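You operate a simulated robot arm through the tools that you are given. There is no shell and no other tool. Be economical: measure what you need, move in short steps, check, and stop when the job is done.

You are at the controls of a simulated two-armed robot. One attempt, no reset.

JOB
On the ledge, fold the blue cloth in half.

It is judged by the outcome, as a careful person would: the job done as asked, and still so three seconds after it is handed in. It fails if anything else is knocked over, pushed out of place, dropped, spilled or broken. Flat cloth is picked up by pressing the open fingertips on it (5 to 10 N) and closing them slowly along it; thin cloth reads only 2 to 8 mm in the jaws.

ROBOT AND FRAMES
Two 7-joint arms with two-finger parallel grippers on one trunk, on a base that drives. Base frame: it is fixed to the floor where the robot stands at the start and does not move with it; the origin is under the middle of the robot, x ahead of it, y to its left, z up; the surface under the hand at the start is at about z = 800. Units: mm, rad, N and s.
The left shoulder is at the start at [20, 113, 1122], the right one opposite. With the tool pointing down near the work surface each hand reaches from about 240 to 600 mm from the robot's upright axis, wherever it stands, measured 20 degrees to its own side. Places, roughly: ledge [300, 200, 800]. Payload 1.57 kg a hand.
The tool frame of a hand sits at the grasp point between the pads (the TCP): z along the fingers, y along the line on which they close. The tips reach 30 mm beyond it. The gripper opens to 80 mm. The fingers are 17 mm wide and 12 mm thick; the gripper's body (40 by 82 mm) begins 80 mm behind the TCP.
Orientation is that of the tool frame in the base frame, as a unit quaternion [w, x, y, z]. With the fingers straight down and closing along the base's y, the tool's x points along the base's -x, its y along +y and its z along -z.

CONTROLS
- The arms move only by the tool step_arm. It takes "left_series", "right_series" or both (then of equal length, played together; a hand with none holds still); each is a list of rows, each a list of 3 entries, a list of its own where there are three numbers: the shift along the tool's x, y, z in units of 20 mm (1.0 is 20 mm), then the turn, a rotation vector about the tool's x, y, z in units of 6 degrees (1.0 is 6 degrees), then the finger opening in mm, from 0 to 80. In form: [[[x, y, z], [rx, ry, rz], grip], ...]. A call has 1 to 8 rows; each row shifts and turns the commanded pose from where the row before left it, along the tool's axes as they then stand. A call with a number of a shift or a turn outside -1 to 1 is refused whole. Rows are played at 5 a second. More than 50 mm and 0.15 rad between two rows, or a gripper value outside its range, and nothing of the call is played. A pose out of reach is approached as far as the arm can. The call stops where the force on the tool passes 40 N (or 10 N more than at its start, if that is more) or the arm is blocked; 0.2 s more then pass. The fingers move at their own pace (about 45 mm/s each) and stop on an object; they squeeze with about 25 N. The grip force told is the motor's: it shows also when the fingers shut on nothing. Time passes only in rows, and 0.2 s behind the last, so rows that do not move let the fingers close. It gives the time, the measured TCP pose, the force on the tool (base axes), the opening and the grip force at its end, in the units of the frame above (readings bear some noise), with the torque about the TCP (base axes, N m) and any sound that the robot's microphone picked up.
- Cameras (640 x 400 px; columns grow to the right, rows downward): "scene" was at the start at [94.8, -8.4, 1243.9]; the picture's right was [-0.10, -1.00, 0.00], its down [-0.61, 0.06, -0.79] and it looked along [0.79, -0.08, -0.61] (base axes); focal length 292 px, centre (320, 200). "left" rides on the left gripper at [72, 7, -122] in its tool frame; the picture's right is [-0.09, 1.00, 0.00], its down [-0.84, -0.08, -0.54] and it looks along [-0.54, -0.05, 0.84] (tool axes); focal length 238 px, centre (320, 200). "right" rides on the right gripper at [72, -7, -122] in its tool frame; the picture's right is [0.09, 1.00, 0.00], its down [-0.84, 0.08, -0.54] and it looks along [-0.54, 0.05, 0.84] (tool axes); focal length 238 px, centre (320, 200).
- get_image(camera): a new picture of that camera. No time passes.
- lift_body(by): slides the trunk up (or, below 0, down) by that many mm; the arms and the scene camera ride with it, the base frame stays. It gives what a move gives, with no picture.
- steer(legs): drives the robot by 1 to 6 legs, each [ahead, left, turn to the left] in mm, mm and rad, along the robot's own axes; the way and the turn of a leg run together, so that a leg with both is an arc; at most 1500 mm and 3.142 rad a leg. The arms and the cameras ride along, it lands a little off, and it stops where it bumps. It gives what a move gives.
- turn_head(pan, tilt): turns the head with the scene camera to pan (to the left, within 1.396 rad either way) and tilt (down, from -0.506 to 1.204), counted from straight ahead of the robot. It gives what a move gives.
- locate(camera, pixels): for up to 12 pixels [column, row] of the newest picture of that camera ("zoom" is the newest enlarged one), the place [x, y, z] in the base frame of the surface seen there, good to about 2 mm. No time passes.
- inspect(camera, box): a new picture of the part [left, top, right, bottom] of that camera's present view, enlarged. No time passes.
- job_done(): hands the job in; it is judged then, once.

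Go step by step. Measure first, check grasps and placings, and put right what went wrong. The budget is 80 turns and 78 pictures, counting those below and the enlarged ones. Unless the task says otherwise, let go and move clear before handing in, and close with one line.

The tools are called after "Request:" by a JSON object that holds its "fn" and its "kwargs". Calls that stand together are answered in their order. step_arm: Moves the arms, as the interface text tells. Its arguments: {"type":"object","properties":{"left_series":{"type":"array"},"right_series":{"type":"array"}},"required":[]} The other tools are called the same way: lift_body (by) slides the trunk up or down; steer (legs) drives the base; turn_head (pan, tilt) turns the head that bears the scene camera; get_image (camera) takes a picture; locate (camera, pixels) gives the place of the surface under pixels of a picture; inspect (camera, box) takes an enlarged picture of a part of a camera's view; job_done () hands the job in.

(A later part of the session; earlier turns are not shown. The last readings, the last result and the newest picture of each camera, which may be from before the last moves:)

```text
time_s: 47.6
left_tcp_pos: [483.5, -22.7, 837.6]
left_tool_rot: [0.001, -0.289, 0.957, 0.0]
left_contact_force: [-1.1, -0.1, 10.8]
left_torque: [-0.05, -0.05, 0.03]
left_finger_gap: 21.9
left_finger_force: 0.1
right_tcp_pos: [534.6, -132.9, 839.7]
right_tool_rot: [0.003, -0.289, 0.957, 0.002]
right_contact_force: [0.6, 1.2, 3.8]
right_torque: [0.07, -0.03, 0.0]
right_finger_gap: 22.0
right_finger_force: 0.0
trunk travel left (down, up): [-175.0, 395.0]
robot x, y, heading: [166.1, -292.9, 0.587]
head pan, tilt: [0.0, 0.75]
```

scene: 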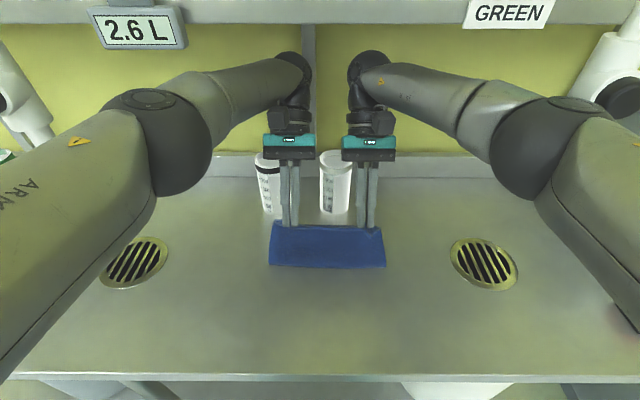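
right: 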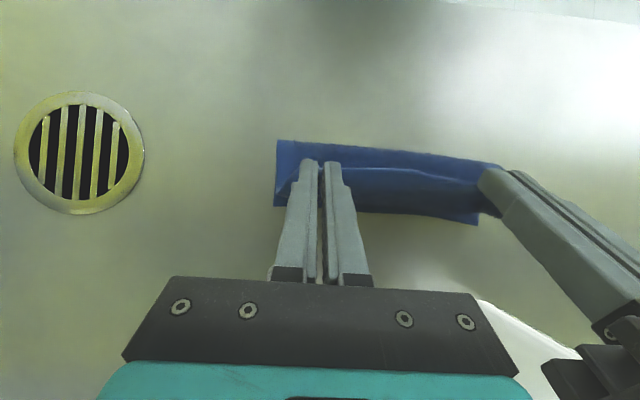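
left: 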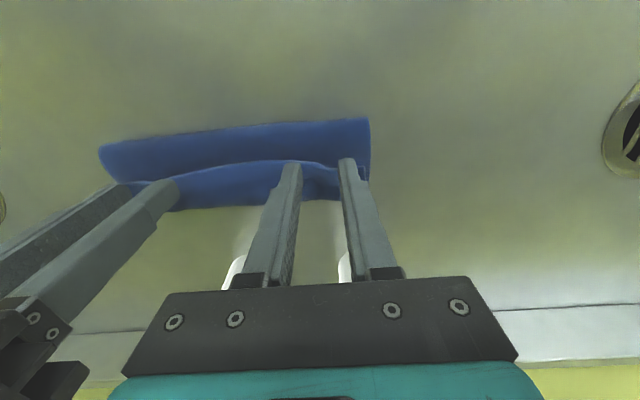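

The left is a bit heavy at 10.8 N, so I'll ease it, close both slowly, and give a small lift.

Request:
{"fn": "step_arm", "kwargs": {"left_series": [[[0, 0, -0.07], [0, 0, 0], 20], [[0, 0, 0], [0, 0, 0], 17], [[0, 0, 0], [0, 0, 0], 14], [[0, 0, 0], [0, 0, 0], 11], [[0, 0, 0], [0, 0, 0], 8], [[0, 0, 0], [0, 0, 0], 4], [[0, 0, 0], [0, 0, 0], 0], [[0, 0, 0], [0, 0, 0], 0]], "right_series": [[[0, 0, 0.02], [0, 0, 0], 20], [[0, 0, 0], [0, 0, 0], 17], [[0, 0, 0], [0, 0, 0], 14], [[0, 0, 0], [0, 0, 0], 11], [[0, 0, 0], [0, 0, 0], 8], [[0, 0, 0], [0, 0, 0], 4], [[0, 0, 0], [0, 0, 0], 0], [[0, 0, 0], [0, 0, 0], 0]]}}

Request:
{"fn": "step_arm", "kwargs": {"left_series": [[[0, 0, -0.4], [0, 0, 0], 0], [[0.1, 0, -0.6], [0, 0, 0], 0], [[0.2, 0, -0.6], [0, 0, 0], 0]], "right_series": [[[0, 0, -0.4], [0, 0, 0], 0], [[0, 0, -0.6], [0, 0, 0], 0], [[0, 0, -0.6], [0, 0, 0], 0]]}}

Request:
{"fn": "inspect", "kwargs": {"camera": "scene", "box": [245, 185, 405, 285]}}

```text
time_s: 49.4
left_tcp_pos: [483.1, -22.8, 838.5]
left_tool_rot: [0.0, -0.289, 0.957, 0.002]
left_contact_force: [-0.5, -0.2, 2.1]
left_torque: [-0.02, -0.03, 0.03]
left_finger_gap: 0.0
left_finger_force: 21.9
right_tcp_pos: [535.7, -133.5, 839.1]
right_tool_rot: [0.002, -0.289, 0.957, 0.001]
right_contact_force: [0.2, -0.2, 5.8]
right_torque: [0.0, 0.02, 0.0]
right_finger_gap: 0.1
right_finger_force: 20.8
trunk travel left (down, up): [-175.0, 395.0]
robot x, y, heading: [161.5, -293.8, 0.589]
head pan, tilt: [0.0, 0.75]
```

```text
time_s: 50.2
left_tcp_pos: [479.1, -26.8, 869.2]
left_tool_rot: [-0.001, -0.288, 0.957, 0.002]
left_contact_force: [0.7, 0.5, -1.1]
left_torque: [-0.01, -0.02, 0.0]
left_finger_gap: 0.0
left_finger_force: 21.1
right_tcp_pos: [536.6, -135.3, 870.4]
right_tool_rot: [0.0, -0.289, 0.957, -0.001]
right_contact_force: [-0.5, -0.4, -0.1]
right_torque: [-0.02, -0.02, -0.01]
right_finger_gap: 0.2
right_finger_force: 21.5
trunk travel left (down, up): [-175.0, 395.0]
robot x, y, heading: [162.4, -296.2, 0.592]
head pan, tilt: [0.0, 0.75]
```

```text
4.00 times, centred on (325, 235) of scene
```

zoom: 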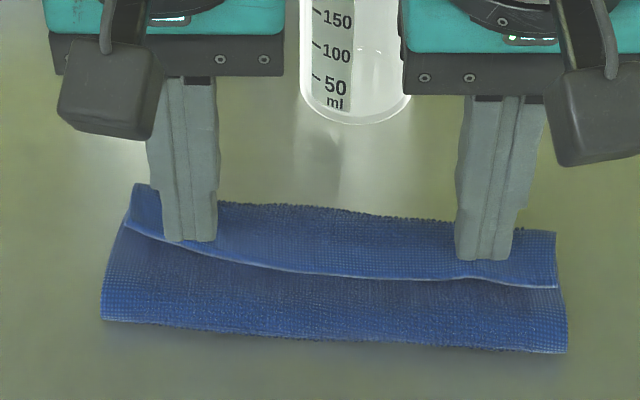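

Both grips missed (gap 0), so the overlap was too small. I'll retry with about 13 mm of overlap and a wider opening.

Request:
{"fn": "step_arm", "kwargs": {"left_series": [[[-0.485, 0, 0], [0, 0, 0], 26], [[0, 0, 0], [0, 0, 0], 26], [[0, 0, 0.6], [0, 0, 0], 26], [[0, 0, 0.6], [0, 0, 0], 26], [[0, 0, 0.2], [0, 0, 0], 26], [[0, 0, 0.06], [0, 0, 0], 26], [[0, 0, 0], [0, 0, 0], 26]], "right_series": [[[-0.315, 0, 0], [0, 0, 0], 26], [[0, 0, 0], [0, 0, 0], 26], [[0, 0, 0.6], [0, 0, 0], 26], [[0, 0, 0.6], [0, 0, 0], 26], [[0, 0, 0.2], [0, 0, 0], 26], [[0, 0, 0.1], [0, 0, 0], 26], [[0, 0, 0], [0, 0, 0], 26]]}}

Request:
{"fn": "inspect", "kwargs": {"camera": "scene", "box": [245, 185, 405, 285]}}

```text
time_s: 51.8
left_tcp_pos: [486.9, -20.1, 840.8]
left_tool_rot: [0.001, -0.29, 0.957, 0.0]
left_contact_force: [-0.3, -0.4, 2.5]
left_torque: [-0.02, 0.02, -0.02]
left_finger_gap: 26.4
left_finger_force: 0.1
right_tcp_pos: [541.9, -130.4, 839.6]
right_tool_rot: [0.003, -0.288, 0.958, 0.002]
right_contact_force: [0.5, -0.7, 5.9]
right_torque: [0.0, -0.02, -0.04]
right_finger_gap: 26.2
right_finger_force: 0.0
trunk travel left (down, up): [-175.0, 395.0]
robot x, y, heading: [168.9, -291.8, 0.589]
head pan, tilt: [0.0, 0.75]
```

```text
4.00 times, centred on (325, 235) of scene
```

zoom: 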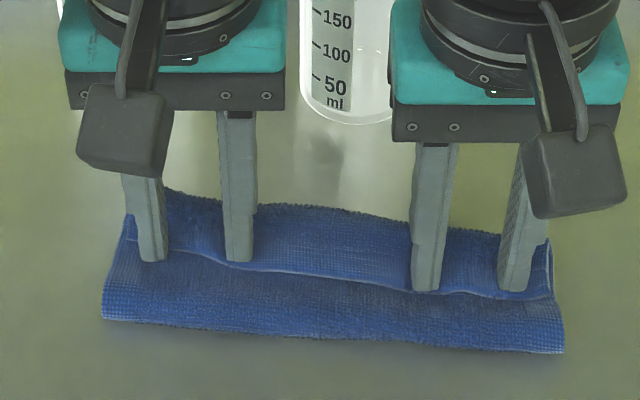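

Both tips are on the flap edge. I'll add a little press on the left, then close slowly.

Request:
{"fn": "step_arm", "kwargs": {"left_series": [[[0, 0, 0.08], [0, 0, 0], 24], [[0, 0, 0], [0, 0, 0], 20], [[0, 0, 0], [0, 0, 0], 16], [[0, 0, 0], [0, 0, 0], 12], [[0, 0, 0], [0, 0, 0], 8], [[0, 0, 0], [0, 0, 0], 4], [[0, 0, 0], [0, 0, 0], 0], [[0, 0, 0], [0, 0, 0], 0]], "right_series": [[[0, 0, 0], [0, 0, 0], 24], [[0, 0, 0], [0, 0, 0], 20], [[0, 0, 0], [0, 0, 0], 16], [[0, 0, 0], [0, 0, 0], 12], [[0, 0, 0], [0, 0, 0], 8], [[0, 0, 0], [0, 0, 0], 4], [[0, 0, 0], [0, 0, 0], 0], [[0, 0, 0], [0, 0, 0], 0]]}}

```text
time_s: 53.6
left_tcp_pos: [486.3, -20.0, 838.8]
left_tool_rot: [0.0, -0.288, 0.958, 0.002]
left_contact_force: [0.2, -0.7, 4.6]
left_torque: [-0.03, -0.04, -0.01]
left_finger_gap: 0.0
left_finger_force: 21.0
right_tcp_pos: [540.0, -129.7, 840.6]
right_tool_rot: [0.002, -0.289, 0.957, 0.001]
right_contact_force: [-0.8, 3.0, 6.4]
right_torque: [0.12, 0.04, 0.07]
right_finger_gap: 5.1
right_finger_force: 24.9
trunk travel left (down, up): [-175.0, 395.0]
robot x, y, heading: [163.8, -294.7, 0.593]
head pan, tilt: [0.0, 0.75]
```

The right holds cloth (5 mm) and the left missed. I'll lift the left, reopen, go 4 mm deeper onto the flap and press firmer.

Request:
{"fn": "step_arm", "kwargs": {"left_series": [[[0, 0, -0.6], [0, 0, 0], 0], [[-0.2, 0.1, 0], [0, 0, 0], 28], [[0, 0, 0], [0, 0, 0], 28], [[0, 0, 0], [0, 0, 0], 28], [[0, 0, 0.5], [0, 0, 0], 28], [[0, 0, 0.12], [0, 0, 0], 28], [[0, 0, 0.03], [0, 0, 0], 28], [[0, 0, 0], [0, 0, 0], 28]]}}

Request:
{"fn": "inspect", "kwargs": {"camera": "scene", "box": [245, 185, 405, 285]}}

```text
time_s: 55.4
left_tcp_pos: [487.7, -16.9, 838.2]
left_tool_rot: [0.002, -0.288, 0.958, 0.001]
left_contact_force: [1.1, -1.8, 9.4]
left_torque: [-0.13, -0.06, 0.02]
left_finger_gap: 28.3
left_finger_force: 0.0
right_tcp_pos: [541.0, -130.3, 839.3]
right_tool_rot: [0.001, -0.288, 0.957, 0.001]
right_contact_force: [-0.7, 2.5, 7.2]
right_torque: [0.07, -0.01, 0.01]
right_finger_gap: 5.7
right_finger_force: 24.8
trunk travel left (down, up): [-175.0, 395.0]
robot x, y, heading: [164.4, -290.4, 0.588]
head pan, tilt: [0.0, 0.75]
```

```text
4.00 times, centred on (325, 235) of scene
```

zoom: 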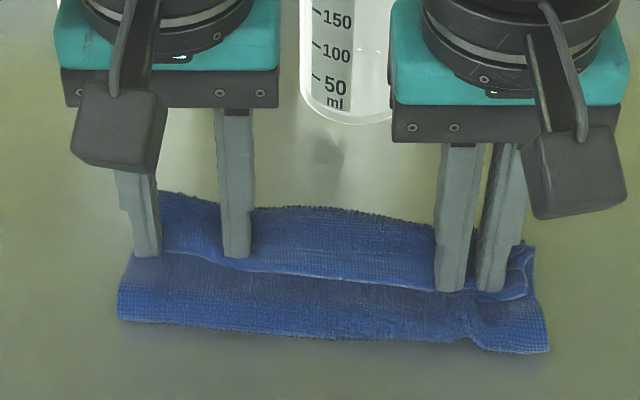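

The left presses at 9.4 N, so I'll close it. The right has gathered the layer below too (buckle at (470,335)), so I'll check that next.

Request:
{"fn": "step_arm", "kwargs": {"left_series": [[[0, -0.1, 0], [0, 0, 0], 24], [[0, 0, 0], [0, 0, 0], 20], [[0, 0, 0], [0, 0, 0], 16], [[0, 0, 0], [0, 0, 0], 12], [[0, 0, 0], [0, 0, 0], 8], [[0, 0, 0], [0, 0, 0], 4], [[0, 0, 0], [0, 0, 0], 0], [[0, 0, 0], [0, 0, 0], 0]]}}

Request:
{"fn": "step_arm", "kwargs": {"left_series": [[[0, 0, -0.4], [0, 0, 0], 0], [[0.1, 0, -0.6], [0, 0, 0], 0], [[0.1, 0, -0.5], [0, 0, 0], 0]], "right_series": [[[0, 0, -0.4], [0, 0, 0], 0], [[0, 0, -0.6], [0, 0, 0], 0], [[0, 0, -0.5], [0, 0, 0], 0]]}}

Request:
{"fn": "inspect", "kwargs": {"camera": "scene", "box": [245, 185, 405, 285]}}

```text
time_s: 57.2
left_tcp_pos: [489.7, -19.3, 838.3]
left_tool_rot: [0.002, -0.289, 0.957, 0.002]
left_contact_force: [6.0, -10.9, 18.5]
left_torque: [-0.42, -0.26, 0.01]
left_finger_gap: 8.4
left_finger_force: 24.4
right_tcp_pos: [539.9, -130.5, 839.3]
right_tool_rot: [0.002, -0.29, 0.957, 0.003]
right_contact_force: [-3.7, 10.2, 7.3]
right_torque: [0.31, 0.09, 0.02]
right_finger_gap: 5.7
right_finger_force: 24.8
trunk travel left (down, up): [-175.0, 395.0]
robot x, y, heading: [162.7, -294.4, 0.586]
head pan, tilt: [0.0, 0.75]
```

```text
time_s: 58.0
left_tcp_pos: [485.6, -22.5, 867.9]
left_tool_rot: [0.0, -0.289, 0.957, 0.001]
left_contact_force: [6.8, -10.8, 0.0]
left_torque: [-0.36, -0.17, 0.02]
left_finger_gap: 8.0
left_finger_force: 24.7
right_tcp_pos: [539.1, -130.7, 869.8]
right_tool_rot: [0.001, -0.289, 0.957, 0.002]
right_contact_force: [-5.9, 9.4, -0.9]
right_torque: [0.38, 0.22, 0.04]
right_finger_gap: 5.3
right_finger_force: 24.8
trunk travel left (down, up): [-175.0, 395.0]
robot x, y, heading: [161.8, -289.1, 0.587]
head pan, tilt: [0.0, 0.75]
```

```text
4.00 times, centred on (325, 235) of scene
```

zoom: 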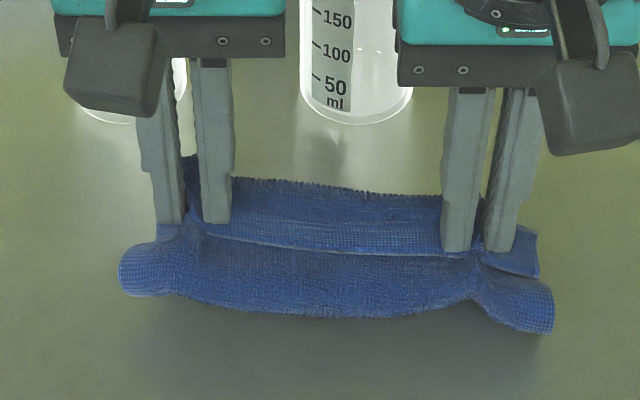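

Both hands have picked up more than one layer (8 and 5 mm). The cleanest recovery is to unfold and redo. I'll carry the held layers back toward the robot and see whether the bottom layer stays put.

Request:
{"fn": "step_arm", "kwargs": {"left_series": [[[0.5, -0.05, -0.6], [0, 0, 0], 0], [[0.8, -0.05, -0.5], [0, 0, 0], 0], [[0.9, 0, -0.2], [0, 0, 0], 0], [[0.9, 0, 0], [0, 0, 0], 0]], "right_series": [[[0.5, 0.05, -0.6], [0, 0, 0], 0], [[0.8, 0.05, -0.5], [0, 0, 0], 0], [[0.9, 0, -0.2], [0, 0, 0], 0], [[0.9, 0, 0], [0, 0, 0], 0]]}}

Request:
{"fn": "inspect", "kwargs": {"camera": "scene", "box": [235, 185, 415, 315]}}

Request:
{"fn": "get_image", "kwargs": {"camera": "right"}}

```text
time_s: 59.0
left_tcp_pos: [433.9, -58.8, 894.3]
left_tool_rot: [0.001, -0.289, 0.957, 0.002]
left_contact_force: [3.1, -5.3, 0.8]
left_torque: [-0.23, -0.11, 0.01]
left_finger_gap: 7.7
left_finger_force: 24.7
right_tcp_pos: [488.6, -162.9, 894.2]
right_tool_rot: [0.002, -0.29, 0.957, 0.0]
right_contact_force: [-3.3, 6.2, 0.2]
right_torque: [0.21, 0.12, 0.0]
right_finger_gap: 5.0
right_finger_force: 25.0
trunk travel left (down, up): [-175.0, 395.0]
robot x, y, heading: [163.0, -292.4, 0.593]
head pan, tilt: [0.0, 0.75]
```

```text
3.08 times, centred on (325, 250) of scene
```

zoom: 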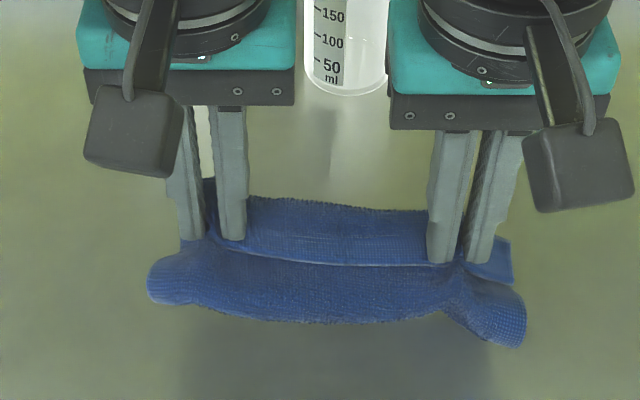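

```text
15 pictures are left
```

right: 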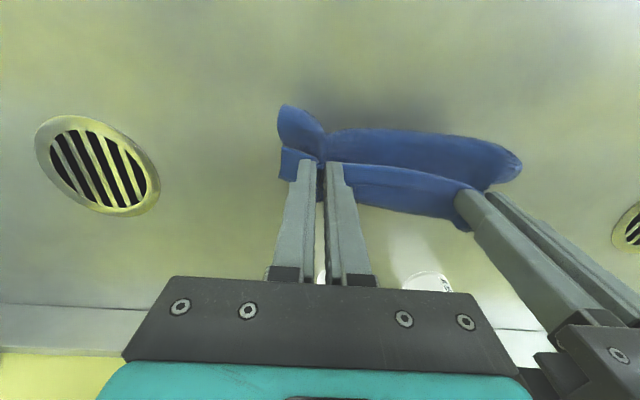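

The whole bundle is held, so nothing stayed behind. I'll set it back down gently 35 mm further out, where there is space to unfold, then open and look.

Request:
{"fn": "step_arm", "kwargs": {"left_series": [[[-0.6, 0, 0.6], [0, 0, 0], 0], [[-0.6, 0, 0.8], [0, 0, 0], 0], [[-0.55, 0, 0.8], [0, 0, 0], 0], [[0, 0, 0.3], [0, 0, 0], 0], [[0, 0, 0], [0, 0, 0], 10], [[0, 0, 0], [0, 0, 0], 24], [[0, 0, -0.5], [0, 0, 0], 24], [[0.4, 0.3, -0.9], [0, 0, 0], 24]], "right_series": [[[-0.6, 0, 0.6], [0, 0, 0], 0], [[-0.6, 0, 0.8], [0, 0, 0], 0], [[-0.55, 0, 0.8], [0, 0, 0], 0], [[0, 0, 0.3], [0, 0, 0], 0], [[0, 0, 0], [0, 0, 0], 10], [[0, 0, 0], [0, 0, 0], 24], [[0, 0, -0.5], [0, 0, 0], 24], [[0.4, -0.3, -0.9], [0, 0, 0], 24]]}}

Request:
{"fn": "inspect", "kwargs": {"camera": "scene", "box": [235, 195, 415, 315]}}

```text
time_s: 60.8
left_tcp_pos: [453.8, -36.6, 870.1]
left_tool_rot: [0.001, -0.289, 0.957, 0.001]
left_contact_force: [-0.1, -0.2, -0.5]
left_torque: [0.04, -0.01, 0.02]
left_finger_gap: 24.0
left_finger_force: 0.1
right_tcp_pos: [514.2, -153.0, 875.9]
right_tool_rot: [0.002, -0.289, 0.957, 0.0]
right_contact_force: [0.0, 0.0, 0.1]
right_torque: [-0.01, 0.01, 0.02]
right_finger_gap: 23.9
right_finger_force: 0.0
trunk travel left (down, up): [-175.0, 395.0]
robot x, y, heading: [163.1, -291.2, 0.593]
head pan, tilt: [0.0, 0.75]
```

```text
3.33 times, centred on (325, 255) of scene
```

zoom: 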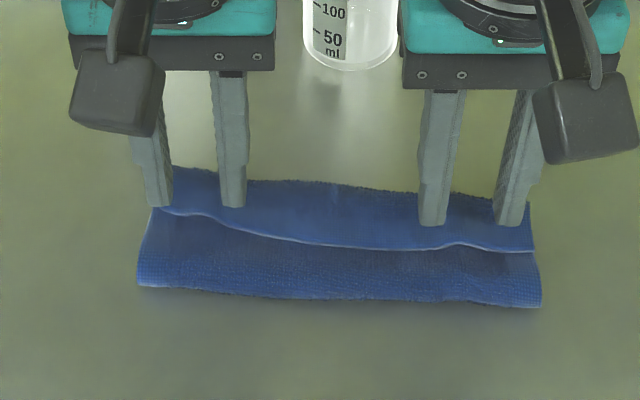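

The bundle is down and neat again, moved toward the robot and with the flap edge visible. I'll measure it, then try opening it by light fingertip contact dragged toward me.

Request:
{"fn": "locate", "kwargs": {"camera": "zoom", "pixels": [[160, 208], [205, 213], [250, 230], [320, 243], [400, 248], [455, 242], [530, 250], [142, 282], [330, 296], [537, 302], [320, 188], [525, 210]]}}

```text
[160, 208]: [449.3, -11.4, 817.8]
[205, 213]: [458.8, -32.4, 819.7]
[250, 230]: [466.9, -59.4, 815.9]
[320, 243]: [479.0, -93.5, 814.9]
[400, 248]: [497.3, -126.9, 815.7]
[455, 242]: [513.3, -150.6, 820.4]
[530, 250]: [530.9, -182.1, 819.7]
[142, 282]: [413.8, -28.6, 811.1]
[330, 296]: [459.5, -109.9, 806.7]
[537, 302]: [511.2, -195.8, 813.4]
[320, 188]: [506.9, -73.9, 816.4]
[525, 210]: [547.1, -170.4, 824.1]
```

I'll place both open fingertips on the flap (left p 366/q 295, right p 351/q 400) and lower to light contact.

Request:
{"fn": "step_arm", "kwargs": {"left_series": [[[-0.4, -0.7, 0.3], [0, 0, 0], 24], [[0, 0, 0.5], [0, 0, 0], 24], [[0, 0, 0.5], [0, 0, 0], 24], [[0, 0, 0.12], [0, 0, 0], 24], [[0, 0, 0.1], [0, 0, 0], 24], [[0, 0, 0], [0, 0, 0], 24]], "right_series": [[[-0.35, 0.6, 0.5], [0, 0, 0], 24], [[0, 0, 0.6], [0, 0, 0], 24], [[0, 0, 0.5], [0, 0, 0], 24], [[0, 0, 0.12], [0, 0, 0], 24], [[0, 0, 0.1], [0, 0, 0], 24], [[0, 0, 0], [0, 0, 0], 24]]}}

```text
time_s: 62.2
left_tcp_pos: [467.9, -44.7, 842.1]
left_tool_rot: [0.001, -0.289, 0.957, 0.001]
left_contact_force: [-0.1, -0.1, 2.3]
left_torque: [0.02, 0.0, 0.0]
left_finger_gap: 23.7
left_finger_force: 0.1
right_tcp_pos: [514.0, -137.2, 838.8]
right_tool_rot: [0.002, -0.289, 0.957, 0.002]
right_contact_force: [-1.1, -0.9, 11.1]
right_torque: [-0.01, -0.02, 0.04]
right_finger_gap: 23.9
right_finger_force: 0.2
trunk travel left (down, up): [-175.0, 395.0]
robot x, y, heading: [161.9, -292.3, 0.59]
head pan, tilt: [0.0, 0.75]
```

The right is heavy, so I'll ease it to about 4 N and then drag both 50 mm toward the robot.

Request:
{"fn": "step_arm", "kwargs": {"left_series": [[[0, 0, 0.03], [0, 0, 0], 24], [[0.4, 0, 0], [0, 0, 0], 24], [[0.4, 0, 0], [0, 0, 0], 24], [[0.4, 0, 0], [0, 0, 0], 24], [[0.4, 0, 0], [0, 0, 0], 24], [[0.4, 0, 0], [0, 0, 0], 24], [[0.4, 0, 0], [0, 0, 0], 24]], "right_series": [[[0, 0, -0.07], [0, 0, 0], 24], [[0.4, 0, 0], [0, 0, 0], 24], [[0.4, 0, 0], [0, 0, 0], 24], [[0.4, 0, 0], [0, 0, 0], 24], [[0.4, 0, 0], [0, 0, 0], 24], [[0.4, 0, 0], [0, 0, 0], 24], [[0.4, 0, 0], [0, 0, 0], 24]]}}

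Request:
{"fn": "inspect", "kwargs": {"camera": "scene", "box": [235, 195, 415, 315]}}

```text
time_s: 63.8
left_tcp_pos: [428.2, -72.2, 840.7]
left_tool_rot: [0.001, -0.289, 0.957, 0.002]
left_contact_force: [0.5, 0.2, 1.9]
left_torque: [0.0, -0.03, 0.04]
left_finger_gap: 23.8
left_finger_force: 0.1
right_tcp_pos: [473.3, -165.8, 840.1]
right_tool_rot: [0.002, -0.289, 0.957, 0.0]
right_contact_force: [0.9, 0.2, 4.0]
right_torque: [0.02, -0.02, 0.02]
right_finger_gap: 23.8
right_finger_force: 0.1
trunk travel left (down, up): [-175.0, 395.0]
robot x, y, heading: [165.7, -293.3, 0.59]
head pan, tilt: [0.0, 0.75]
```

```text
3.33 times, centred on (325, 255) of scene
```

zoom: 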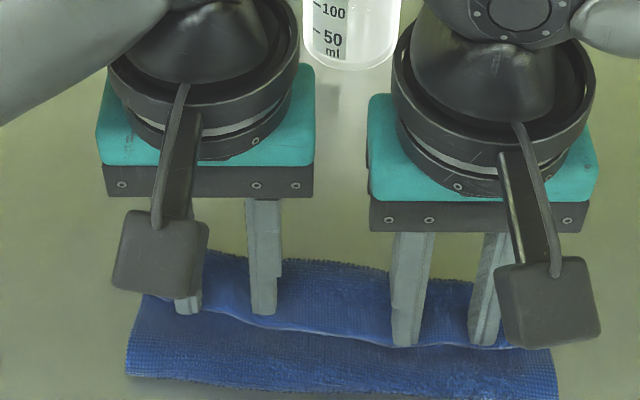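

The whole bundle slid with the fingers, so table friction is the lowest. I'll pin the lower layers with the left hand in the crease zone and use the right hand to roll the flap over toward the far side. First I'll set those contacts.

Request:
{"fn": "step_arm", "kwargs": {"left_series": [[[0, 0, -0.6], [0, 0, 0], 24], [[0.6, 0.2, 0], [0, 0, 0], 24], [[0.57, 0.2, 0], [0, 0, 0], 24], [[0, 0, 0.6], [0, 0, 0], 24], [[0, 0, 0.15], [0, 0, 0], 24], [[0, 0, 0.12], [0, 0, 0], 24], [[0, 0, 0], [0, 0, 0], 24]], "right_series": [[[0, 0, -0.6], [0, 0, 0], 24], [[0, 0, 0], [0, 0, 0], 50], [[0, 0.2, 0], [0, 0, 0], 50], [[0, 0, 0.3], [0, 0, 0], 50], [[0, 0, 0.2], [0, 0, 0], 50], [[0, 0, 0.08], [0, 0, 0], 50], [[0, 0, 0], [0, 0, 0], 50]]}}

Request:
{"fn": "inspect", "kwargs": {"camera": "scene", "box": [215, 215, 435, 345]}}

```text
time_s: 65.4
left_tcp_pos: [406.3, -78.2, 835.9]
left_tool_rot: [0.001, -0.288, 0.957, 0.002]
left_contact_force: [1.4, 1.7, 12.5]
left_torque: [0.07, -0.04, -0.05]
left_finger_gap: 23.9
left_finger_force: 0.1
right_tcp_pos: [471.5, -161.7, 842.5]
right_tool_rot: [0.002, -0.289, 0.957, 0.002]
right_contact_force: [-0.6, -0.1, 3.4]
right_torque: [-0.01, -0.01, -0.02]
right_finger_gap: 49.9
right_finger_force: 0.0
trunk travel left (down, up): [-175.0, 395.0]
robot x, y, heading: [162.0, -291.4, 0.588]
head pan, tilt: [0.0, 0.75]
```

```text
2.91 times, centred on (325, 280) of scene
```

zoom: 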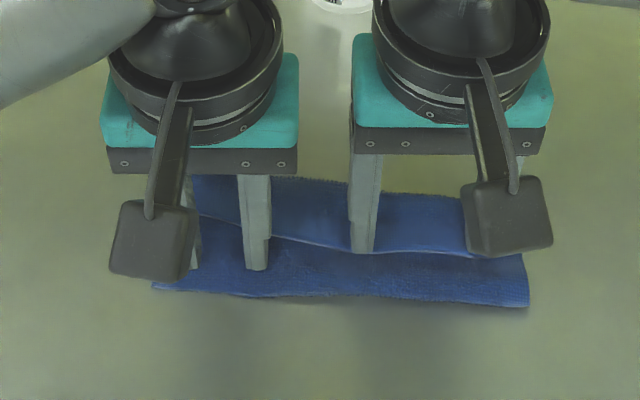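

The contacts are as intended: left on the lower layers, right on the flap edge. I'll press the left harder and roll the right 70 mm outward.

Request:
{"fn": "step_arm", "kwargs": {"left_series": [[[0, 0, 0.08], [0, 0, 0], 24], [[0, 0, 0], [0, 0, 0], 24], [[0, 0, 0], [0, 0, 0], 24], [[0, 0, 0], [0, 0, 0], 24], [[0, 0, 0], [0, 0, 0], 24], [[0, 0, 0], [0, 0, 0], 24], [[0, 0, 0], [0, 0, 0], 24], [[0, 0, 0], [0, 0, 0], 24]], "right_series": [[[0, 0, 0.03], [0, 0, 0], 50], [[-0.5, 0, 0], [0, 0, 0], 50], [[-0.5, 0, 0], [0, 0, 0], 50], [[-0.5, 0, 0], [0, 0, 0], 50], [[-0.5, 0, 0.05], [0, 0, 0], 50], [[-0.5, 0, 0.05], [0, 0, 0], 50], [[-0.5, 0, 0.05], [0, 0, 0], 50], [[-0.5, 0, 0], [0, 0, 0], 50]]}}

Request:
{"fn": "inspect", "kwargs": {"camera": "scene", "box": [215, 195, 435, 325]}}

```text
time_s: 67.2
left_tcp_pos: [405.8, -79.2, 835.3]
left_tool_rot: [0.003, -0.289, 0.957, 0.001]
left_contact_force: [8.7, 1.4, 23.4]
left_torque: [0.05, -0.23, 0.09]
left_finger_gap: 24.2
left_finger_force: 0.0
right_tcp_pos: [526.5, -122.5, 837.1]
right_tool_rot: [0.001, -0.29, 0.957, 0.002]
right_contact_force: [-10.9, -0.5, 16.1]
right_torque: [-0.28, 0.1, -0.19]
right_finger_gap: 44.9
right_finger_force: 0.1
trunk travel left (down, up): [-175.0, 395.0]
robot x, y, heading: [164.1, -291.5, 0.588]
head pan, tilt: [0.0, 0.75]
```

```text
2.91 times, centred on (325, 260) of scene
```

zoom: 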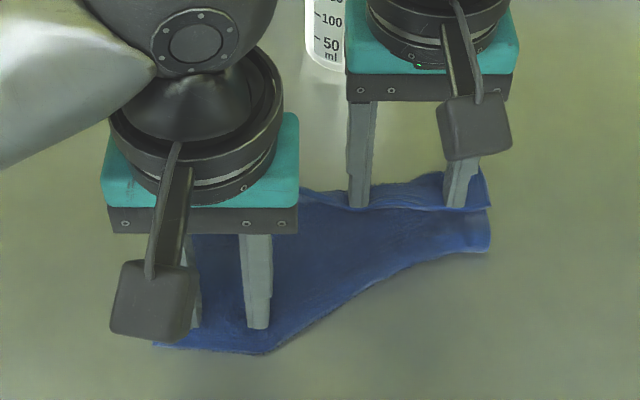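

Everything dragged together, so the layers cling. Better plan: pinch only the flap's edge (which faces me), lift until the sheet hangs free, lay its lower half going outward, then bring the edge back toward me, which puts the edge the right way round. I'll lift clear and look first.

Request:
{"fn": "step_arm", "kwargs": {"left_series": [[[0, 0, -0.6], [0, 0, 0], 24], [[0.5, 0, -0.9], [0, 0, 0], 24], [[0.8, 0.5, -0.5], [0, 0, 0], 24]], "right_series": [[[0, 0, -0.6], [0, 0, 0], 50], [[0, -0.5, -0.9], [0, 0, 0], 26], [[0.8, -0.8, -0.2], [0, 0, 0], 26]]}}

Request:
{"fn": "inspect", "kwargs": {"camera": "scene", "box": [225, 195, 425, 325]}}

```text
time_s: 68.0
left_tcp_pos: [379.8, -84.0, 872.8]
left_tool_rot: [-0.001, -0.289, 0.957, 0.001]
left_contact_force: [-0.1, 0.0, 0.4]
left_torque: [0.02, 0.03, -0.01]
left_finger_gap: 24.1
left_finger_force: 0.1
right_tcp_pos: [528.7, -154.3, 871.1]
right_tool_rot: [0.001, -0.29, 0.957, 0.0]
right_contact_force: [-0.1, -0.6, 0.3]
right_torque: [0.01, 0.02, 0.0]
right_finger_gap: 26.0
right_finger_force: 0.1
trunk travel left (down, up): [-175.0, 395.0]
robot x, y, heading: [163.2, -290.1, 0.592]
head pan, tilt: [0.0, 0.75]
```

```text
3.08 times, centred on (325, 260) of scene
```

zoom: 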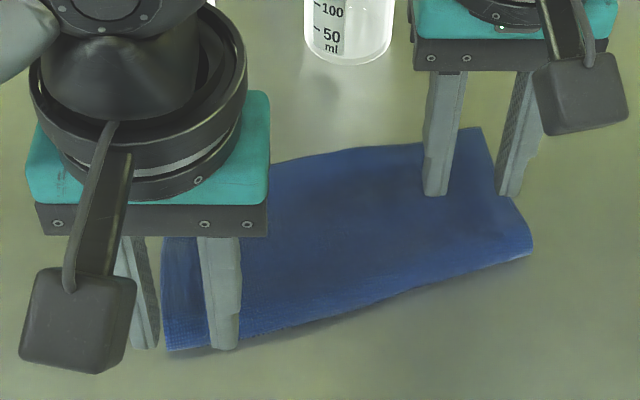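

The flap looks to have rolled open: no turned-back edge is visible on the right part now. I'll move the left hand out of the way and take a full look.

Request:
{"fn": "step_arm", "kwargs": {"left_series": [[[0, 0.9, -0.5], [0, 0, 0], 24], [[0, 0.9, 0], [0, 0, 0], 24], [[0, 0.9, 0], [0, 0, 0], 24], [[0, 0.9, 0], [0, 0, 0], 24]], "right_series": [[[0.9, -0.9, 0], [0, 0, 0], 26], [[0.9, -0.9, 0], [0, 0, 0], 26], [[0.5, -0.9, 0], [0, 0, 0], 26], [[0, 0, 0], [0, 0, 0], 26]]}}

Request:
{"fn": "inspect", "kwargs": {"camera": "scene", "box": [245, 210, 405, 320]}}

```text
time_s: 69.0
left_tcp_pos: [337.0, -23.4, 884.1]
left_tool_rot: [0.001, -0.289, 0.957, 0.002]
left_contact_force: [-0.1, -0.3, 0.2]
left_torque: [0.01, 0.05, -0.02]
left_finger_gap: 24.0
left_finger_force: 0.0
right_tcp_pos: [521.7, -224.8, 870.6]
right_tool_rot: [0.003, -0.289, 0.957, 0.0]
right_contact_force: [-0.1, 0.4, -0.8]
right_torque: [0.02, -0.01, 0.0]
right_finger_gap: 25.9
right_finger_force: 0.1
trunk travel left (down, up): [-175.0, 395.0]
robot x, y, heading: [162.7, -294.9, 0.589]
head pan, tilt: [0.0, 0.75]
```

```text
3.64 times, centred on (325, 265) of scene
```

zoom: 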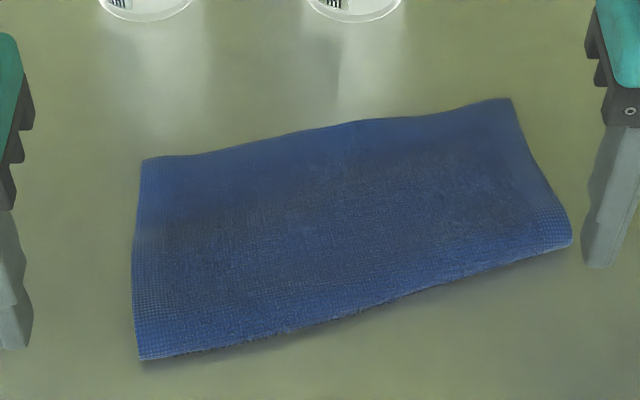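

The turn-back is gone and the cloth is a clean two-layer fold. I'll measure its outline and edge heights to see how well the hidden bottom edge matches.

Request:
{"fn": "locate", "kwargs": {"camera": "zoom", "pixels": [[145, 163], [230, 150], [340, 125], [440, 115], [509, 101], [568, 243], [420, 287], [290, 325], [143, 356], [138, 260], [540, 170], [320, 210]]}}

Request:
{"fn": "get_image", "kwargs": {"camera": "right"}}

Request:
{"fn": "get_image", "kwargs": {"camera": "left"}}

```text
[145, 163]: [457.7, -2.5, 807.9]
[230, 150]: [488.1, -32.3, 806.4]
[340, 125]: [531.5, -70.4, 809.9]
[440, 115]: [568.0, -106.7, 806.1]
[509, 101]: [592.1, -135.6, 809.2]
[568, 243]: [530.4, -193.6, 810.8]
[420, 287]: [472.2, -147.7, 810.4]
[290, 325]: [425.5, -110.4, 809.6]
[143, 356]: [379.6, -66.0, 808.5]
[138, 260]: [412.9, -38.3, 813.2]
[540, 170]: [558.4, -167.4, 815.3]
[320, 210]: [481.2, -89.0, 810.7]
```

```text
8 pictures are left
```

right: 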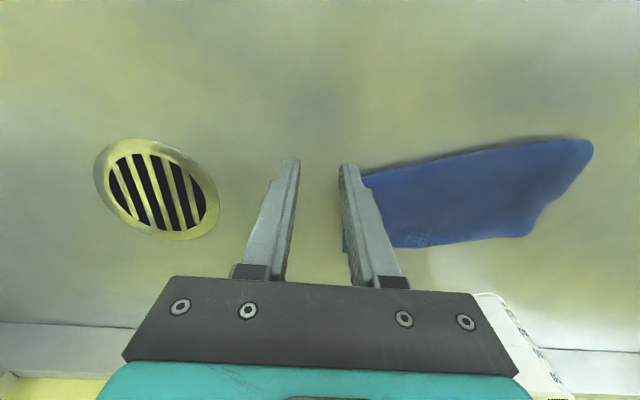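

```text
7 pictures are left
```

left: 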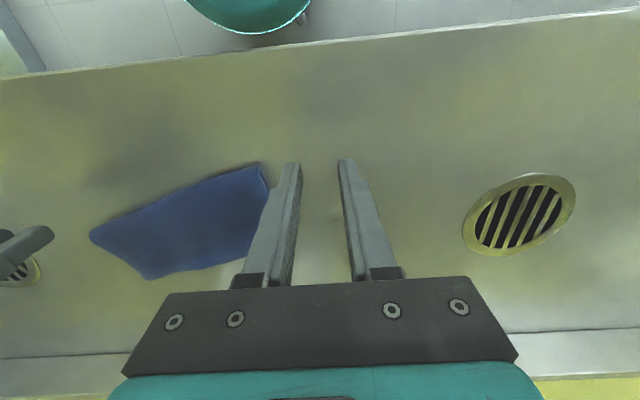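

The flap is open, but the top layer overshoots the hidden bottom edge by about 50 mm at left and 16 mm at right (sides 101 and 84 mm versus 76 ideal). That overshoot is a single layer lying on the table with its edge facing outward, ideal to pinch, lift over the correct crease and re-lay. I'll first back off 40 mm for tap clearance.

Request:
{"fn": "steer", "kwargs": {"legs": [[-40, 0, 0]]}}

```text
time_s: 69.9
left_tcp_pos: [304.0, -47.5, 884.9]
left_tool_rot: [0.0, -0.29, 0.957, 0.002]
left_contact_force: [0.5, 0.6, -0.8]
left_torque: [0.02, -0.01, 0.0]
left_finger_gap: 24.2
left_finger_force: 0.1
right_tcp_pos: [488.5, -246.5, 871.0]
right_tool_rot: [0.001, -0.289, 0.957, 0.001]
right_contact_force: [-0.5, -0.1, -0.2]
right_torque: [0.02, -0.03, -0.02]
right_finger_gap: 25.6
right_finger_force: 0.1
trunk travel left (down, up): [-175.0, 395.0]
robot x, y, heading: [132.6, -316.3, 0.588]
head pan, tilt: [0.0, 0.75]
```

Request:
{"fn": "step_arm", "kwargs": {"left_series": [[[-0.93, -0.457, 0.2], [0, 0, 0], 26], [[-0.93, -0.457, 0.2], [0, 0, 0], 26], [[-0.93, -0.457, 0.2], [0, 0, 0], 26], [[-0.93, -0.457, 0.2], [0, 0, 0], 26], [[-0.93, -0.457, 0.2], [0, 0, 0], 26], [[-0.93, -0.457, 0.2], [0, 0, 0], 26], [[-0.93, -0.457, 0.2], [0, 0, 0], 26], [[-0.93, -0.457, 0.2], [0, 0, 0], 26]], "right_series": [[[-0.846, 0.3625, 0.12], [0, 0, 0], 26], [[-0.846, 0.3625, 0.12], [0, 0, 0], 26], [[-0.846, 0.3625, 0.12], [0, 0, 0], 26], [[-0.846, 0.3625, 0.12], [0, 0, 0], 26], [[-0.846, 0.3625, 0.12], [0, 0, 0], 26], [[-0.846, 0.3625, 0.12], [0, 0, 0], 26], [[-0.846, 0.3625, 0.12], [0, 0, 0], 26], [[-0.846, 0.3625, 0.12], [0, 0, 0], 26]]}}

Request:
{"fn": "step_arm", "kwargs": {"left_series": [[[0, 0, 0], [0, 0, -0.77], 26], [[0, 0, 0], [0, 0, -0.77], 26], [[0, 0, 0.2], [0, 0, -0.77], 26], [[0, 0, 0], [0, 0, 0], 26]], "right_series": [[[0, 0, 0], [0, 0, -0.77], 26], [[0, 0, 0], [0, 0, -0.77], 26], [[0, 0, 0.2], [0, 0, -0.77], 26], [[0, 0, 0], [0, 0, 0], 26]]}}

Request:
{"fn": "inspect", "kwargs": {"camera": "scene", "box": [245, 175, 405, 285]}}

```text
time_s: 71.7
left_tcp_pos: [469.3, -26.2, 853.4]
left_tool_rot: [0.0, -0.289, 0.957, 0.002]
left_contact_force: [0.2, -0.1, 0.6]
left_torque: [0.03, -0.02, -0.02]
left_finger_gap: 25.7
left_finger_force: 0.1
right_tcp_pos: [571.6, -121.8, 852.0]
right_tool_rot: [0.001, -0.289, 0.957, 0.002]
right_contact_force: [-0.2, 0.2, 0.1]
right_torque: [0.0, 0.03, -0.01]
right_finger_gap: 25.9
right_finger_force: 0.1
trunk travel left (down, up): [-175.0, 395.0]
robot x, y, heading: [131.5, -314.1, 0.589]
head pan, tilt: [0.0, 0.75]
```

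```text
time_s: 72.7
left_tcp_pos: [468.1, -25.1, 849.3]
left_tool_rot: [0.001, -0.403, 0.915, 0.002]
left_contact_force: [-0.4, 0.9, 0.0]
left_torque: [0.0, 0.0, 0.0]
left_finger_gap: 26.3
left_finger_force: 0.0
right_tcp_pos: [568.5, -123.2, 848.3]
right_tool_rot: [0.001, -0.402, 0.915, 0.001]
right_contact_force: [0.7, 0.3, 0.0]
right_torque: [-0.05, 0.01, -0.01]
right_finger_gap: 25.9
right_finger_force: 0.1
trunk travel left (down, up): [-175.0, 395.0]
robot x, y, heading: [129.5, -317.6, 0.588]
head pan, tilt: [0.0, 0.75]
```

```text
3.64 times, centred on (325, 230) of scene
```

zoom: 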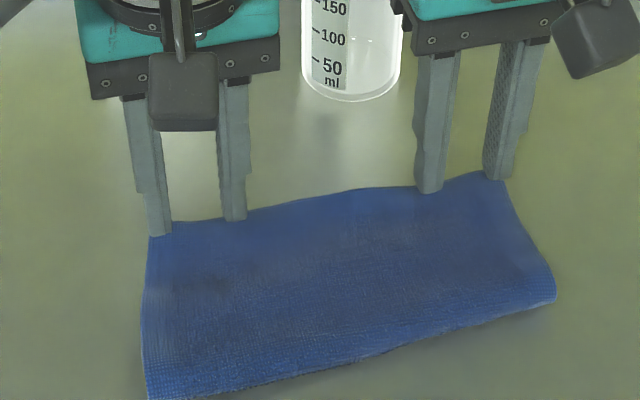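

The fingers are aligned with the far edge as planned. I'll lower to contact.

Request:
{"fn": "step_arm", "kwargs": {"left_series": [[[0, 0, 0.4], [0, 0, 0], 26], [[0, 0, 0.3], [0, 0, 0], 26], [[0, 0, 0.08], [0, 0, 0], 26], [[0, 0, 0], [0, 0, 0], 26]], "right_series": [[[0, 0, 0.4], [0, 0, 0], 26], [[0, 0, 0.25], [0, 0, 0], 26], [[0, 0, 0.08], [0, 0, 0], 26], [[0, 0, 0], [0, 0, 0], 26]]}}

```text
time_s: 73.7
left_tcp_pos: [469.3, -24.4, 835.6]
left_tool_rot: [0.001, -0.402, 0.915, 0.001]
left_contact_force: [0.7, 0.1, 0.9]
left_torque: [0.02, -0.02, -0.01]
left_finger_gap: 25.9
left_finger_force: 0.1
right_tcp_pos: [569.2, -123.9, 833.4]
right_tool_rot: [0.002, -0.403, 0.915, 0.001]
right_contact_force: [0.7, -1.0, 6.2]
right_torque: [-0.04, 0.03, -0.01]
right_finger_gap: 26.2
right_finger_force: 0.0
trunk travel left (down, up): [-175.0, 395.0]
robot x, y, heading: [130.2, -315.1, 0.592]
head pan, tilt: [0.0, 0.75]
```

Request:
{"fn": "step_arm", "kwargs": {"left_series": [[[0, 0, 0.1], [0, 0, 0], 26], [[0, 0, 0], [0, 0, 0], 26]], "right_series": [[[0, 0, 0.02], [0, 0, 0], 26], [[0, 0, 0], [0, 0, 0], 26]]}}

```text
time_s: 74.3
left_tcp_pos: [468.3, -26.5, 832.4]
left_tool_rot: [0.002, -0.402, 0.916, 0.002]
left_contact_force: [2.1, -0.3, 10.3]
left_torque: [0.02, -0.09, 0.01]
left_finger_gap: 26.1
left_finger_force: 0.0
right_tcp_pos: [569.7, -123.5, 833.6]
right_tool_rot: [0.002, -0.403, 0.915, 0.001]
right_contact_force: [2.3, 0.0, 7.7]
right_torque: [0.02, -0.03, 0.01]
right_finger_gap: 26.1
right_finger_force: 0.1
trunk travel left (down, up): [-175.0, 395.0]
robot x, y, heading: [129.8, -314.7, 0.59]
head pan, tilt: [0.0, 0.75]
```

Both hands press at 8 to 10 N. I'll close slowly.

Request:
{"fn": "step_arm", "kwargs": {"left_series": [[[0, 0, 0], [0, 0, 0], 23], [[0, 0, 0], [0, 0, 0], 20], [[0, 0, 0], [0, 0, 0], 16], [[0, 0, 0], [0, 0, 0], 12], [[0, 0, 0], [0, 0, 0], 8], [[0, 0, 0], [0, 0, 0], 4], [[0, 0, 0], [0, 0, 0], 0], [[0, 0, 0], [0, 0, 0], 0]], "right_series": [[[0, 0, 0], [0, 0, 0], 23], [[0, 0, 0], [0, 0, 0], 20], [[0, 0, 0], [0, 0, 0], 16], [[0, 0, 0], [0, 0, 0], 12], [[0, 0, 0], [0, 0, 0], 8], [[0, 0, 0], [0, 0, 0], 4], [[0, 0, 0], [0, 0, 0], 0], [[0, 0, 0], [0, 0, 0], 0]]}}

```text
time_s: 76.1
left_tcp_pos: [468.1, -26.9, 831.9]
left_tool_rot: [0.003, -0.4, 0.916, 0.0]
left_contact_force: [7.1, -6.8, 17.6]
left_torque: [-0.23, -0.21, 0.04]
left_finger_gap: 4.1
left_finger_force: 24.3
right_tcp_pos: [568.8, -123.2, 833.4]
right_tool_rot: [0.002, -0.404, 0.915, 0.002]
right_contact_force: [-7.0, 6.2, 8.2]
right_torque: [0.21, 0.23, -0.03]
right_finger_gap: 3.1
right_finger_force: 24.0
trunk travel left (down, up): [-175.0, 395.0]
robot x, y, heading: [133.6, -317.0, 0.588]
head pan, tilt: [0.0, 0.75]
```

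Both read a single layer (4.1 and 3.1 mm). I'll lift and carry the edge back to just above the correct crease line at about 66 mm height.

Request:
{"fn": "step_arm", "kwargs": {"left_series": [[[0.1, -0.04, -0.7], [0, 0, 0], 0], [[0.4, -0.04, -0.7], [0, 0, 0], 0], [[0.6, -0.04, -0.6], [0, 0, 0], 0], [[0.8, -0.04, -0.5], [0, 0, 0], 0], [[0.9, -0.04, -0.4], [0, 0, 0], 0], [[0.9, -0.04, -0.2], [0, 0, 0], 0], [[0.9, -0.04, -0.1], [0, 0, 0], 0], [[0.85, -0.04, -0.1], [0, 0, 0], 0]], "right_series": [[[0.1, -0.03, -0.7], [0, 0, 0], 0], [[0.4, -0.03, -0.7], [0, 0, 0], 0], [[0.5, -0.03, -0.6], [0, 0, 0], 0], [[0.6, -0.03, -0.5], [0, 0, 0], 0], [[0.7, -0.03, -0.4], [0, 0, 0], 0], [[0.7, -0.03, -0.2], [0, 0, 0], 0], [[0.7, -0.03, -0.1], [0, 0, 0], 0], [[0.7, -0.03, -0.1], [0, 0, 0], 0]]}}

Request:
{"fn": "inspect", "kwargs": {"camera": "scene", "box": [225, 165, 425, 315]}}

```text
time_s: 77.9
left_tcp_pos: [397.5, -109.8, 895.9]
left_tool_rot: [0.001, -0.403, 0.915, 0.002]
left_contact_force: [9.2, -6.3, -0.6]
left_torque: [-0.16, -0.31, 0.04]
left_finger_gap: 4.1
left_finger_force: 24.8
right_tcp_pos: [513.7, -192.5, 898.7]
right_tool_rot: [0.002, -0.403, 0.915, 0.002]
right_contact_force: [-9.0, 6.8, -0.4]
right_torque: [0.18, 0.31, -0.14]
right_finger_gap: 3.0
right_finger_force: 24.3
trunk travel left (down, up): [-175.0, 395.0]
robot x, y, heading: [129.9, -311.1, 0.586]
head pan, tilt: [0.0, 0.75]
```

```text
2.67 times, centred on (325, 240) of scene
```

zoom: 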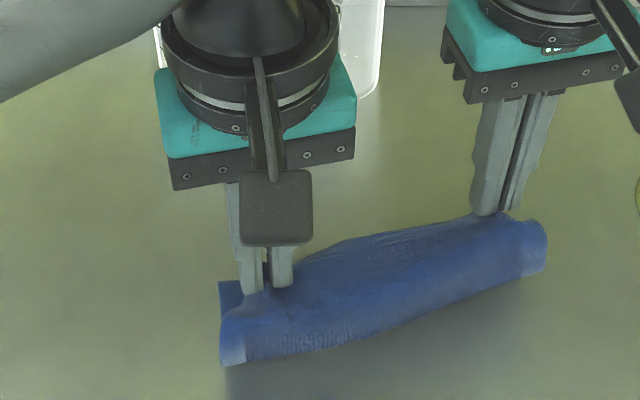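

The edge is up over the new crease line. I'll measure the crease, the visible bottom corner at (222,285), and the sheet.

Request:
{"fn": "locate", "kwargs": {"camera": "zoom", "pixels": [[224, 285], [230, 300], [226, 360], [320, 347], [430, 312], [543, 268], [540, 228], [380, 240], [400, 290], [300, 320]]}}

Request:
{"fn": "get_image", "kwargs": {"camera": "right"}}

```text
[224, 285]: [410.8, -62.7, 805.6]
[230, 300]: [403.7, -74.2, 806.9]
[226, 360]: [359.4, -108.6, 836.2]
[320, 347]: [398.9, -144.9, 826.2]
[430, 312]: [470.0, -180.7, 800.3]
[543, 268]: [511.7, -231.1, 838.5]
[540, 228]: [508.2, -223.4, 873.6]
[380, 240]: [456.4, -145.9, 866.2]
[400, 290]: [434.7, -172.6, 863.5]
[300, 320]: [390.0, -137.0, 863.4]
```

```text
4 pictures are left
```

right: 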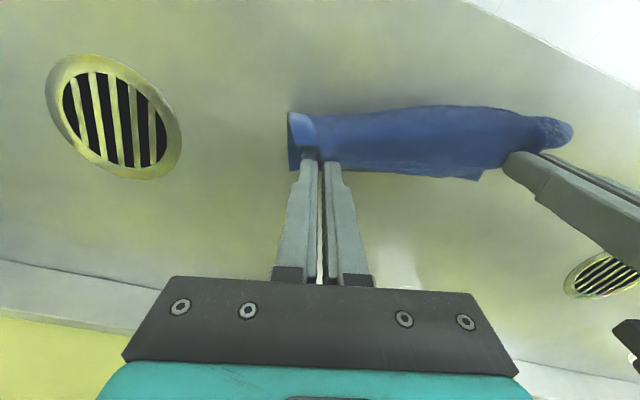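

The bottom left corner AB is now at (411,-63). If I lay the held edge on the AB line, the halves will match by construction. I'll locate the rest of that line from the right camera.

Request:
{"fn": "locate", "kwargs": {"camera": "right", "pixels": [[292, 168], [296, 165], [370, 169], [400, 171], [430, 173], [460, 177], [478, 178], [292, 120], [292, 145]]}}

```text
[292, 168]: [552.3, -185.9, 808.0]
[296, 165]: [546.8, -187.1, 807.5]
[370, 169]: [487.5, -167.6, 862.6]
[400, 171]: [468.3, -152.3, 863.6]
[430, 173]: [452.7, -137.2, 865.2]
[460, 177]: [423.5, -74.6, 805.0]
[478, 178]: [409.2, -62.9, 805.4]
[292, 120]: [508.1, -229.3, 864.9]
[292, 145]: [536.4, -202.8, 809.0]
```

The AB line runs from (410,-62) to (553,-185), 189 mm long, fully on the table. I'll move back slightly so the crease settles, then lay the edge diagonally down onto AB.

Request:
{"fn": "step_arm", "kwargs": {"left_series": [[[0.635, -0.09, 0], [0, 0, 0], 0], [[0.635, -0.09, 0], [0, 0, 0], 0], [[0, 0, 0], [0, 0, 0], 0], [[-0.62, 0.02, 0.57], [0, 0, 0], 0], [[-0.62, 0.02, 0.57], [0, 0, 0], 0], [[-0.62, 0.02, 0.57], [0, 0, 0], 0], [[-0.62, 0.02, 0.57], [0, 0, 0], 0], [[-0.62, 0.02, 0.5], [0, 0, 0], 0]], "right_series": [[[0.965, -0.045, 0], [0, 0, 0], 0], [[0.965, -0.045, 0], [0, 0, 0], 0], [[0, 0, 0], [0, 0, 0], 0], [[-0.62, 0.02, 0.57], [0, 0, 0], 0], [[-0.62, 0.02, 0.57], [0, 0, 0], 0], [[-0.62, 0.02, 0.57], [0, 0, 0], 0], [[-0.62, 0.02, 0.57], [0, 0, 0], 0], [[-0.62, 0.02, 0.6], [0, 0, 0], 0]]}}

Request:
{"fn": "inspect", "kwargs": {"camera": "scene", "box": [225, 185, 425, 335]}}

```text
time_s: 79.7
left_tcp_pos: [424.6, -83.7, 840.4]
left_tool_rot: [0.0, -0.401, 0.916, 0.001]
left_contact_force: [4.5, -5.1, 0.0]
left_torque: [-0.11, -0.14, 0.02]
left_finger_gap: 3.8
left_finger_force: 24.3
right_tcp_pos: [530.1, -173.4, 843.0]
right_tool_rot: [0.002, -0.403, 0.915, 0.0]
right_contact_force: [-4.4, 4.2, -0.3]
right_torque: [0.15, 0.12, -0.05]
right_finger_gap: 2.7
right_finger_force: 24.1
trunk travel left (down, up): [-175.0, 395.0]
robot x, y, heading: [130.1, -314.2, 0.593]
head pan, tilt: [0.0, 0.75]
```

```text
2.67 times, centred on (325, 260) of scene
```

zoom: 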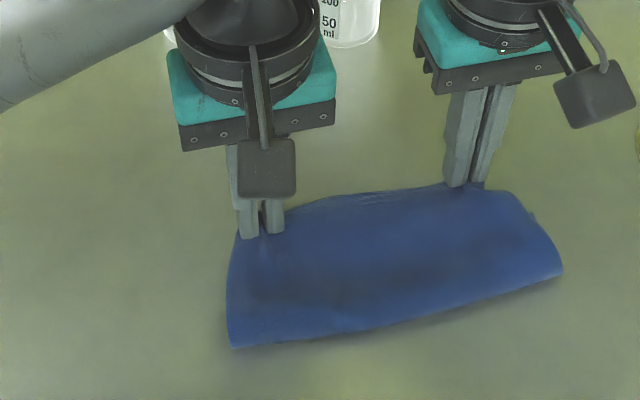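

The edge now sits over AB cleanly. I'll lower the last few millimetres, open slowly to spread the gathers, then lift straight off and retreat.

Request:
{"fn": "step_arm", "kwargs": {"left_series": [[[0, 0, 0.15], [0, 0, 0], 0], [[0, 0, 0], [0, 0, 0], 6], [[0, 0, 0], [0, 0, 0], 12], [[0, 0, 0], [0, 0, 0], 20], [[0, 0, 0], [0, 0, 0], 26], [[0, 0, -0.4], [0, 0, 0], 26], [[0, 0, -0.9], [0, 0, 0], 26], [[0, 0, -0.9], [0, 0, 0], 26]], "right_series": [[[0, 0, 0.25], [0, 0, 0], 0], [[0, 0, 0], [0, 0, 0], 6], [[0, 0, 0], [0, 0, 0], 12], [[0, 0, 0], [0, 0, 0], 20], [[0, 0, 0], [0, 0, 0], 26], [[0, 0, -0.4], [0, 0, 0], 26], [[0, 0, -0.9], [0, 0, 0], 26], [[0, 0, -0.9], [0, 0, 0], 26]]}}

Request:
{"fn": "step_arm", "kwargs": {"left_series": [[[0.7, 0.9, 0], [0, 0, 0], 26], [[0.7, 0.9, 0], [0, 0, 0], 26], [[0.7, 0.9, 0], [0, 0, 0], 26], [[0.4, 0.9, 0], [0, 0, 0], 26], [[0, 0.9, 0], [0, 0, 0], 26]], "right_series": [[[0.7, -0.9, 0], [0, 0, 0], 26], [[0.7, -0.9, 0], [0, 0, 0], 26], [[0.7, -0.9, 0], [0, 0, 0], 26], [[0.7, -0.9, 0], [0, 0, 0], 26], [[0, 0, 0], [0, 0, 0], 26]]}}

Request:
{"fn": "get_image", "kwargs": {"camera": "scene"}}

```text
time_s: 81.5
left_tcp_pos: [424.0, -85.2, 879.9]
left_tool_rot: [0.0, -0.402, 0.916, 0.002]
left_contact_force: [0.2, -0.9, -0.7]
left_torque: [-0.01, -0.01, -0.03]
left_finger_gap: 26.1
left_finger_force: 0.1
right_tcp_pos: [529.9, -172.9, 882.3]
right_tool_rot: [0.002, -0.402, 0.915, 0.001]
right_contact_force: [0.7, 0.3, -0.5]
right_torque: [0.0, -0.01, 0.0]
right_finger_gap: 26.0
right_finger_force: 0.2
trunk travel left (down, up): [-175.0, 395.0]
robot x, y, heading: [128.7, -315.0, 0.588]
head pan, tilt: [0.0, 0.75]
```

```text
time_s: 82.7
left_tcp_pos: [324.4, -60.4, 882.7]
left_tool_rot: [0.0, -0.403, 0.915, 0.0]
left_contact_force: [0.7, 0.1, -0.4]
left_torque: [-0.01, 0.01, -0.02]
left_finger_gap: 25.7
left_finger_force: 0.1
right_tcp_pos: [542.4, -261.9, 880.7]
right_tool_rot: [0.001, -0.403, 0.915, 0.001]
right_contact_force: [0.4, -0.3, -0.4]
right_torque: [0.01, 0.01, 0.02]
right_finger_gap: 26.1
right_finger_force: 0.1
trunk travel left (down, up): [-175.0, 395.0]
robot x, y, heading: [131.6, -311.3, 0.587]
head pan, tilt: [0.0, 0.75]
```

```text
2 pictures are left
5 turns are left
```

scene: 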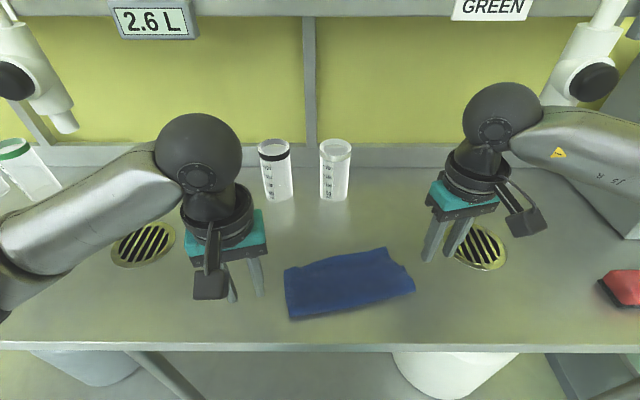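

Only five turns are left. The cloth lies as a neat two-layer strip, the cups stand in place, and no tap is running. I'll do one last close check of the edges.

Request:
{"fn": "inspect", "kwargs": {"camera": "scene", "box": [270, 235, 430, 335]}}

Request:
{"fn": "locate", "kwargs": {"camera": "scene", "pixels": [[286, 270], [386, 250], [413, 290], [290, 316], [335, 258], [350, 304]]}}

```text
4.00 times, centred on (350, 285) of scene
```

zoom: 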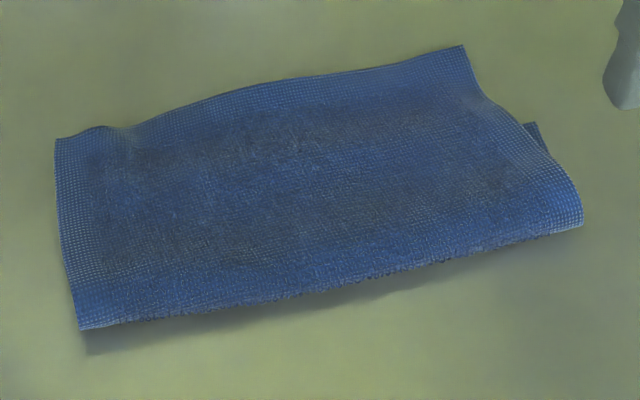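

```text
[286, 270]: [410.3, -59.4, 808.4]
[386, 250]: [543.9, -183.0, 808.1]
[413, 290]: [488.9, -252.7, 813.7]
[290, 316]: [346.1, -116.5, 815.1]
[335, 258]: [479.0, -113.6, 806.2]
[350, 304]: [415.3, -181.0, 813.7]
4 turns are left
```

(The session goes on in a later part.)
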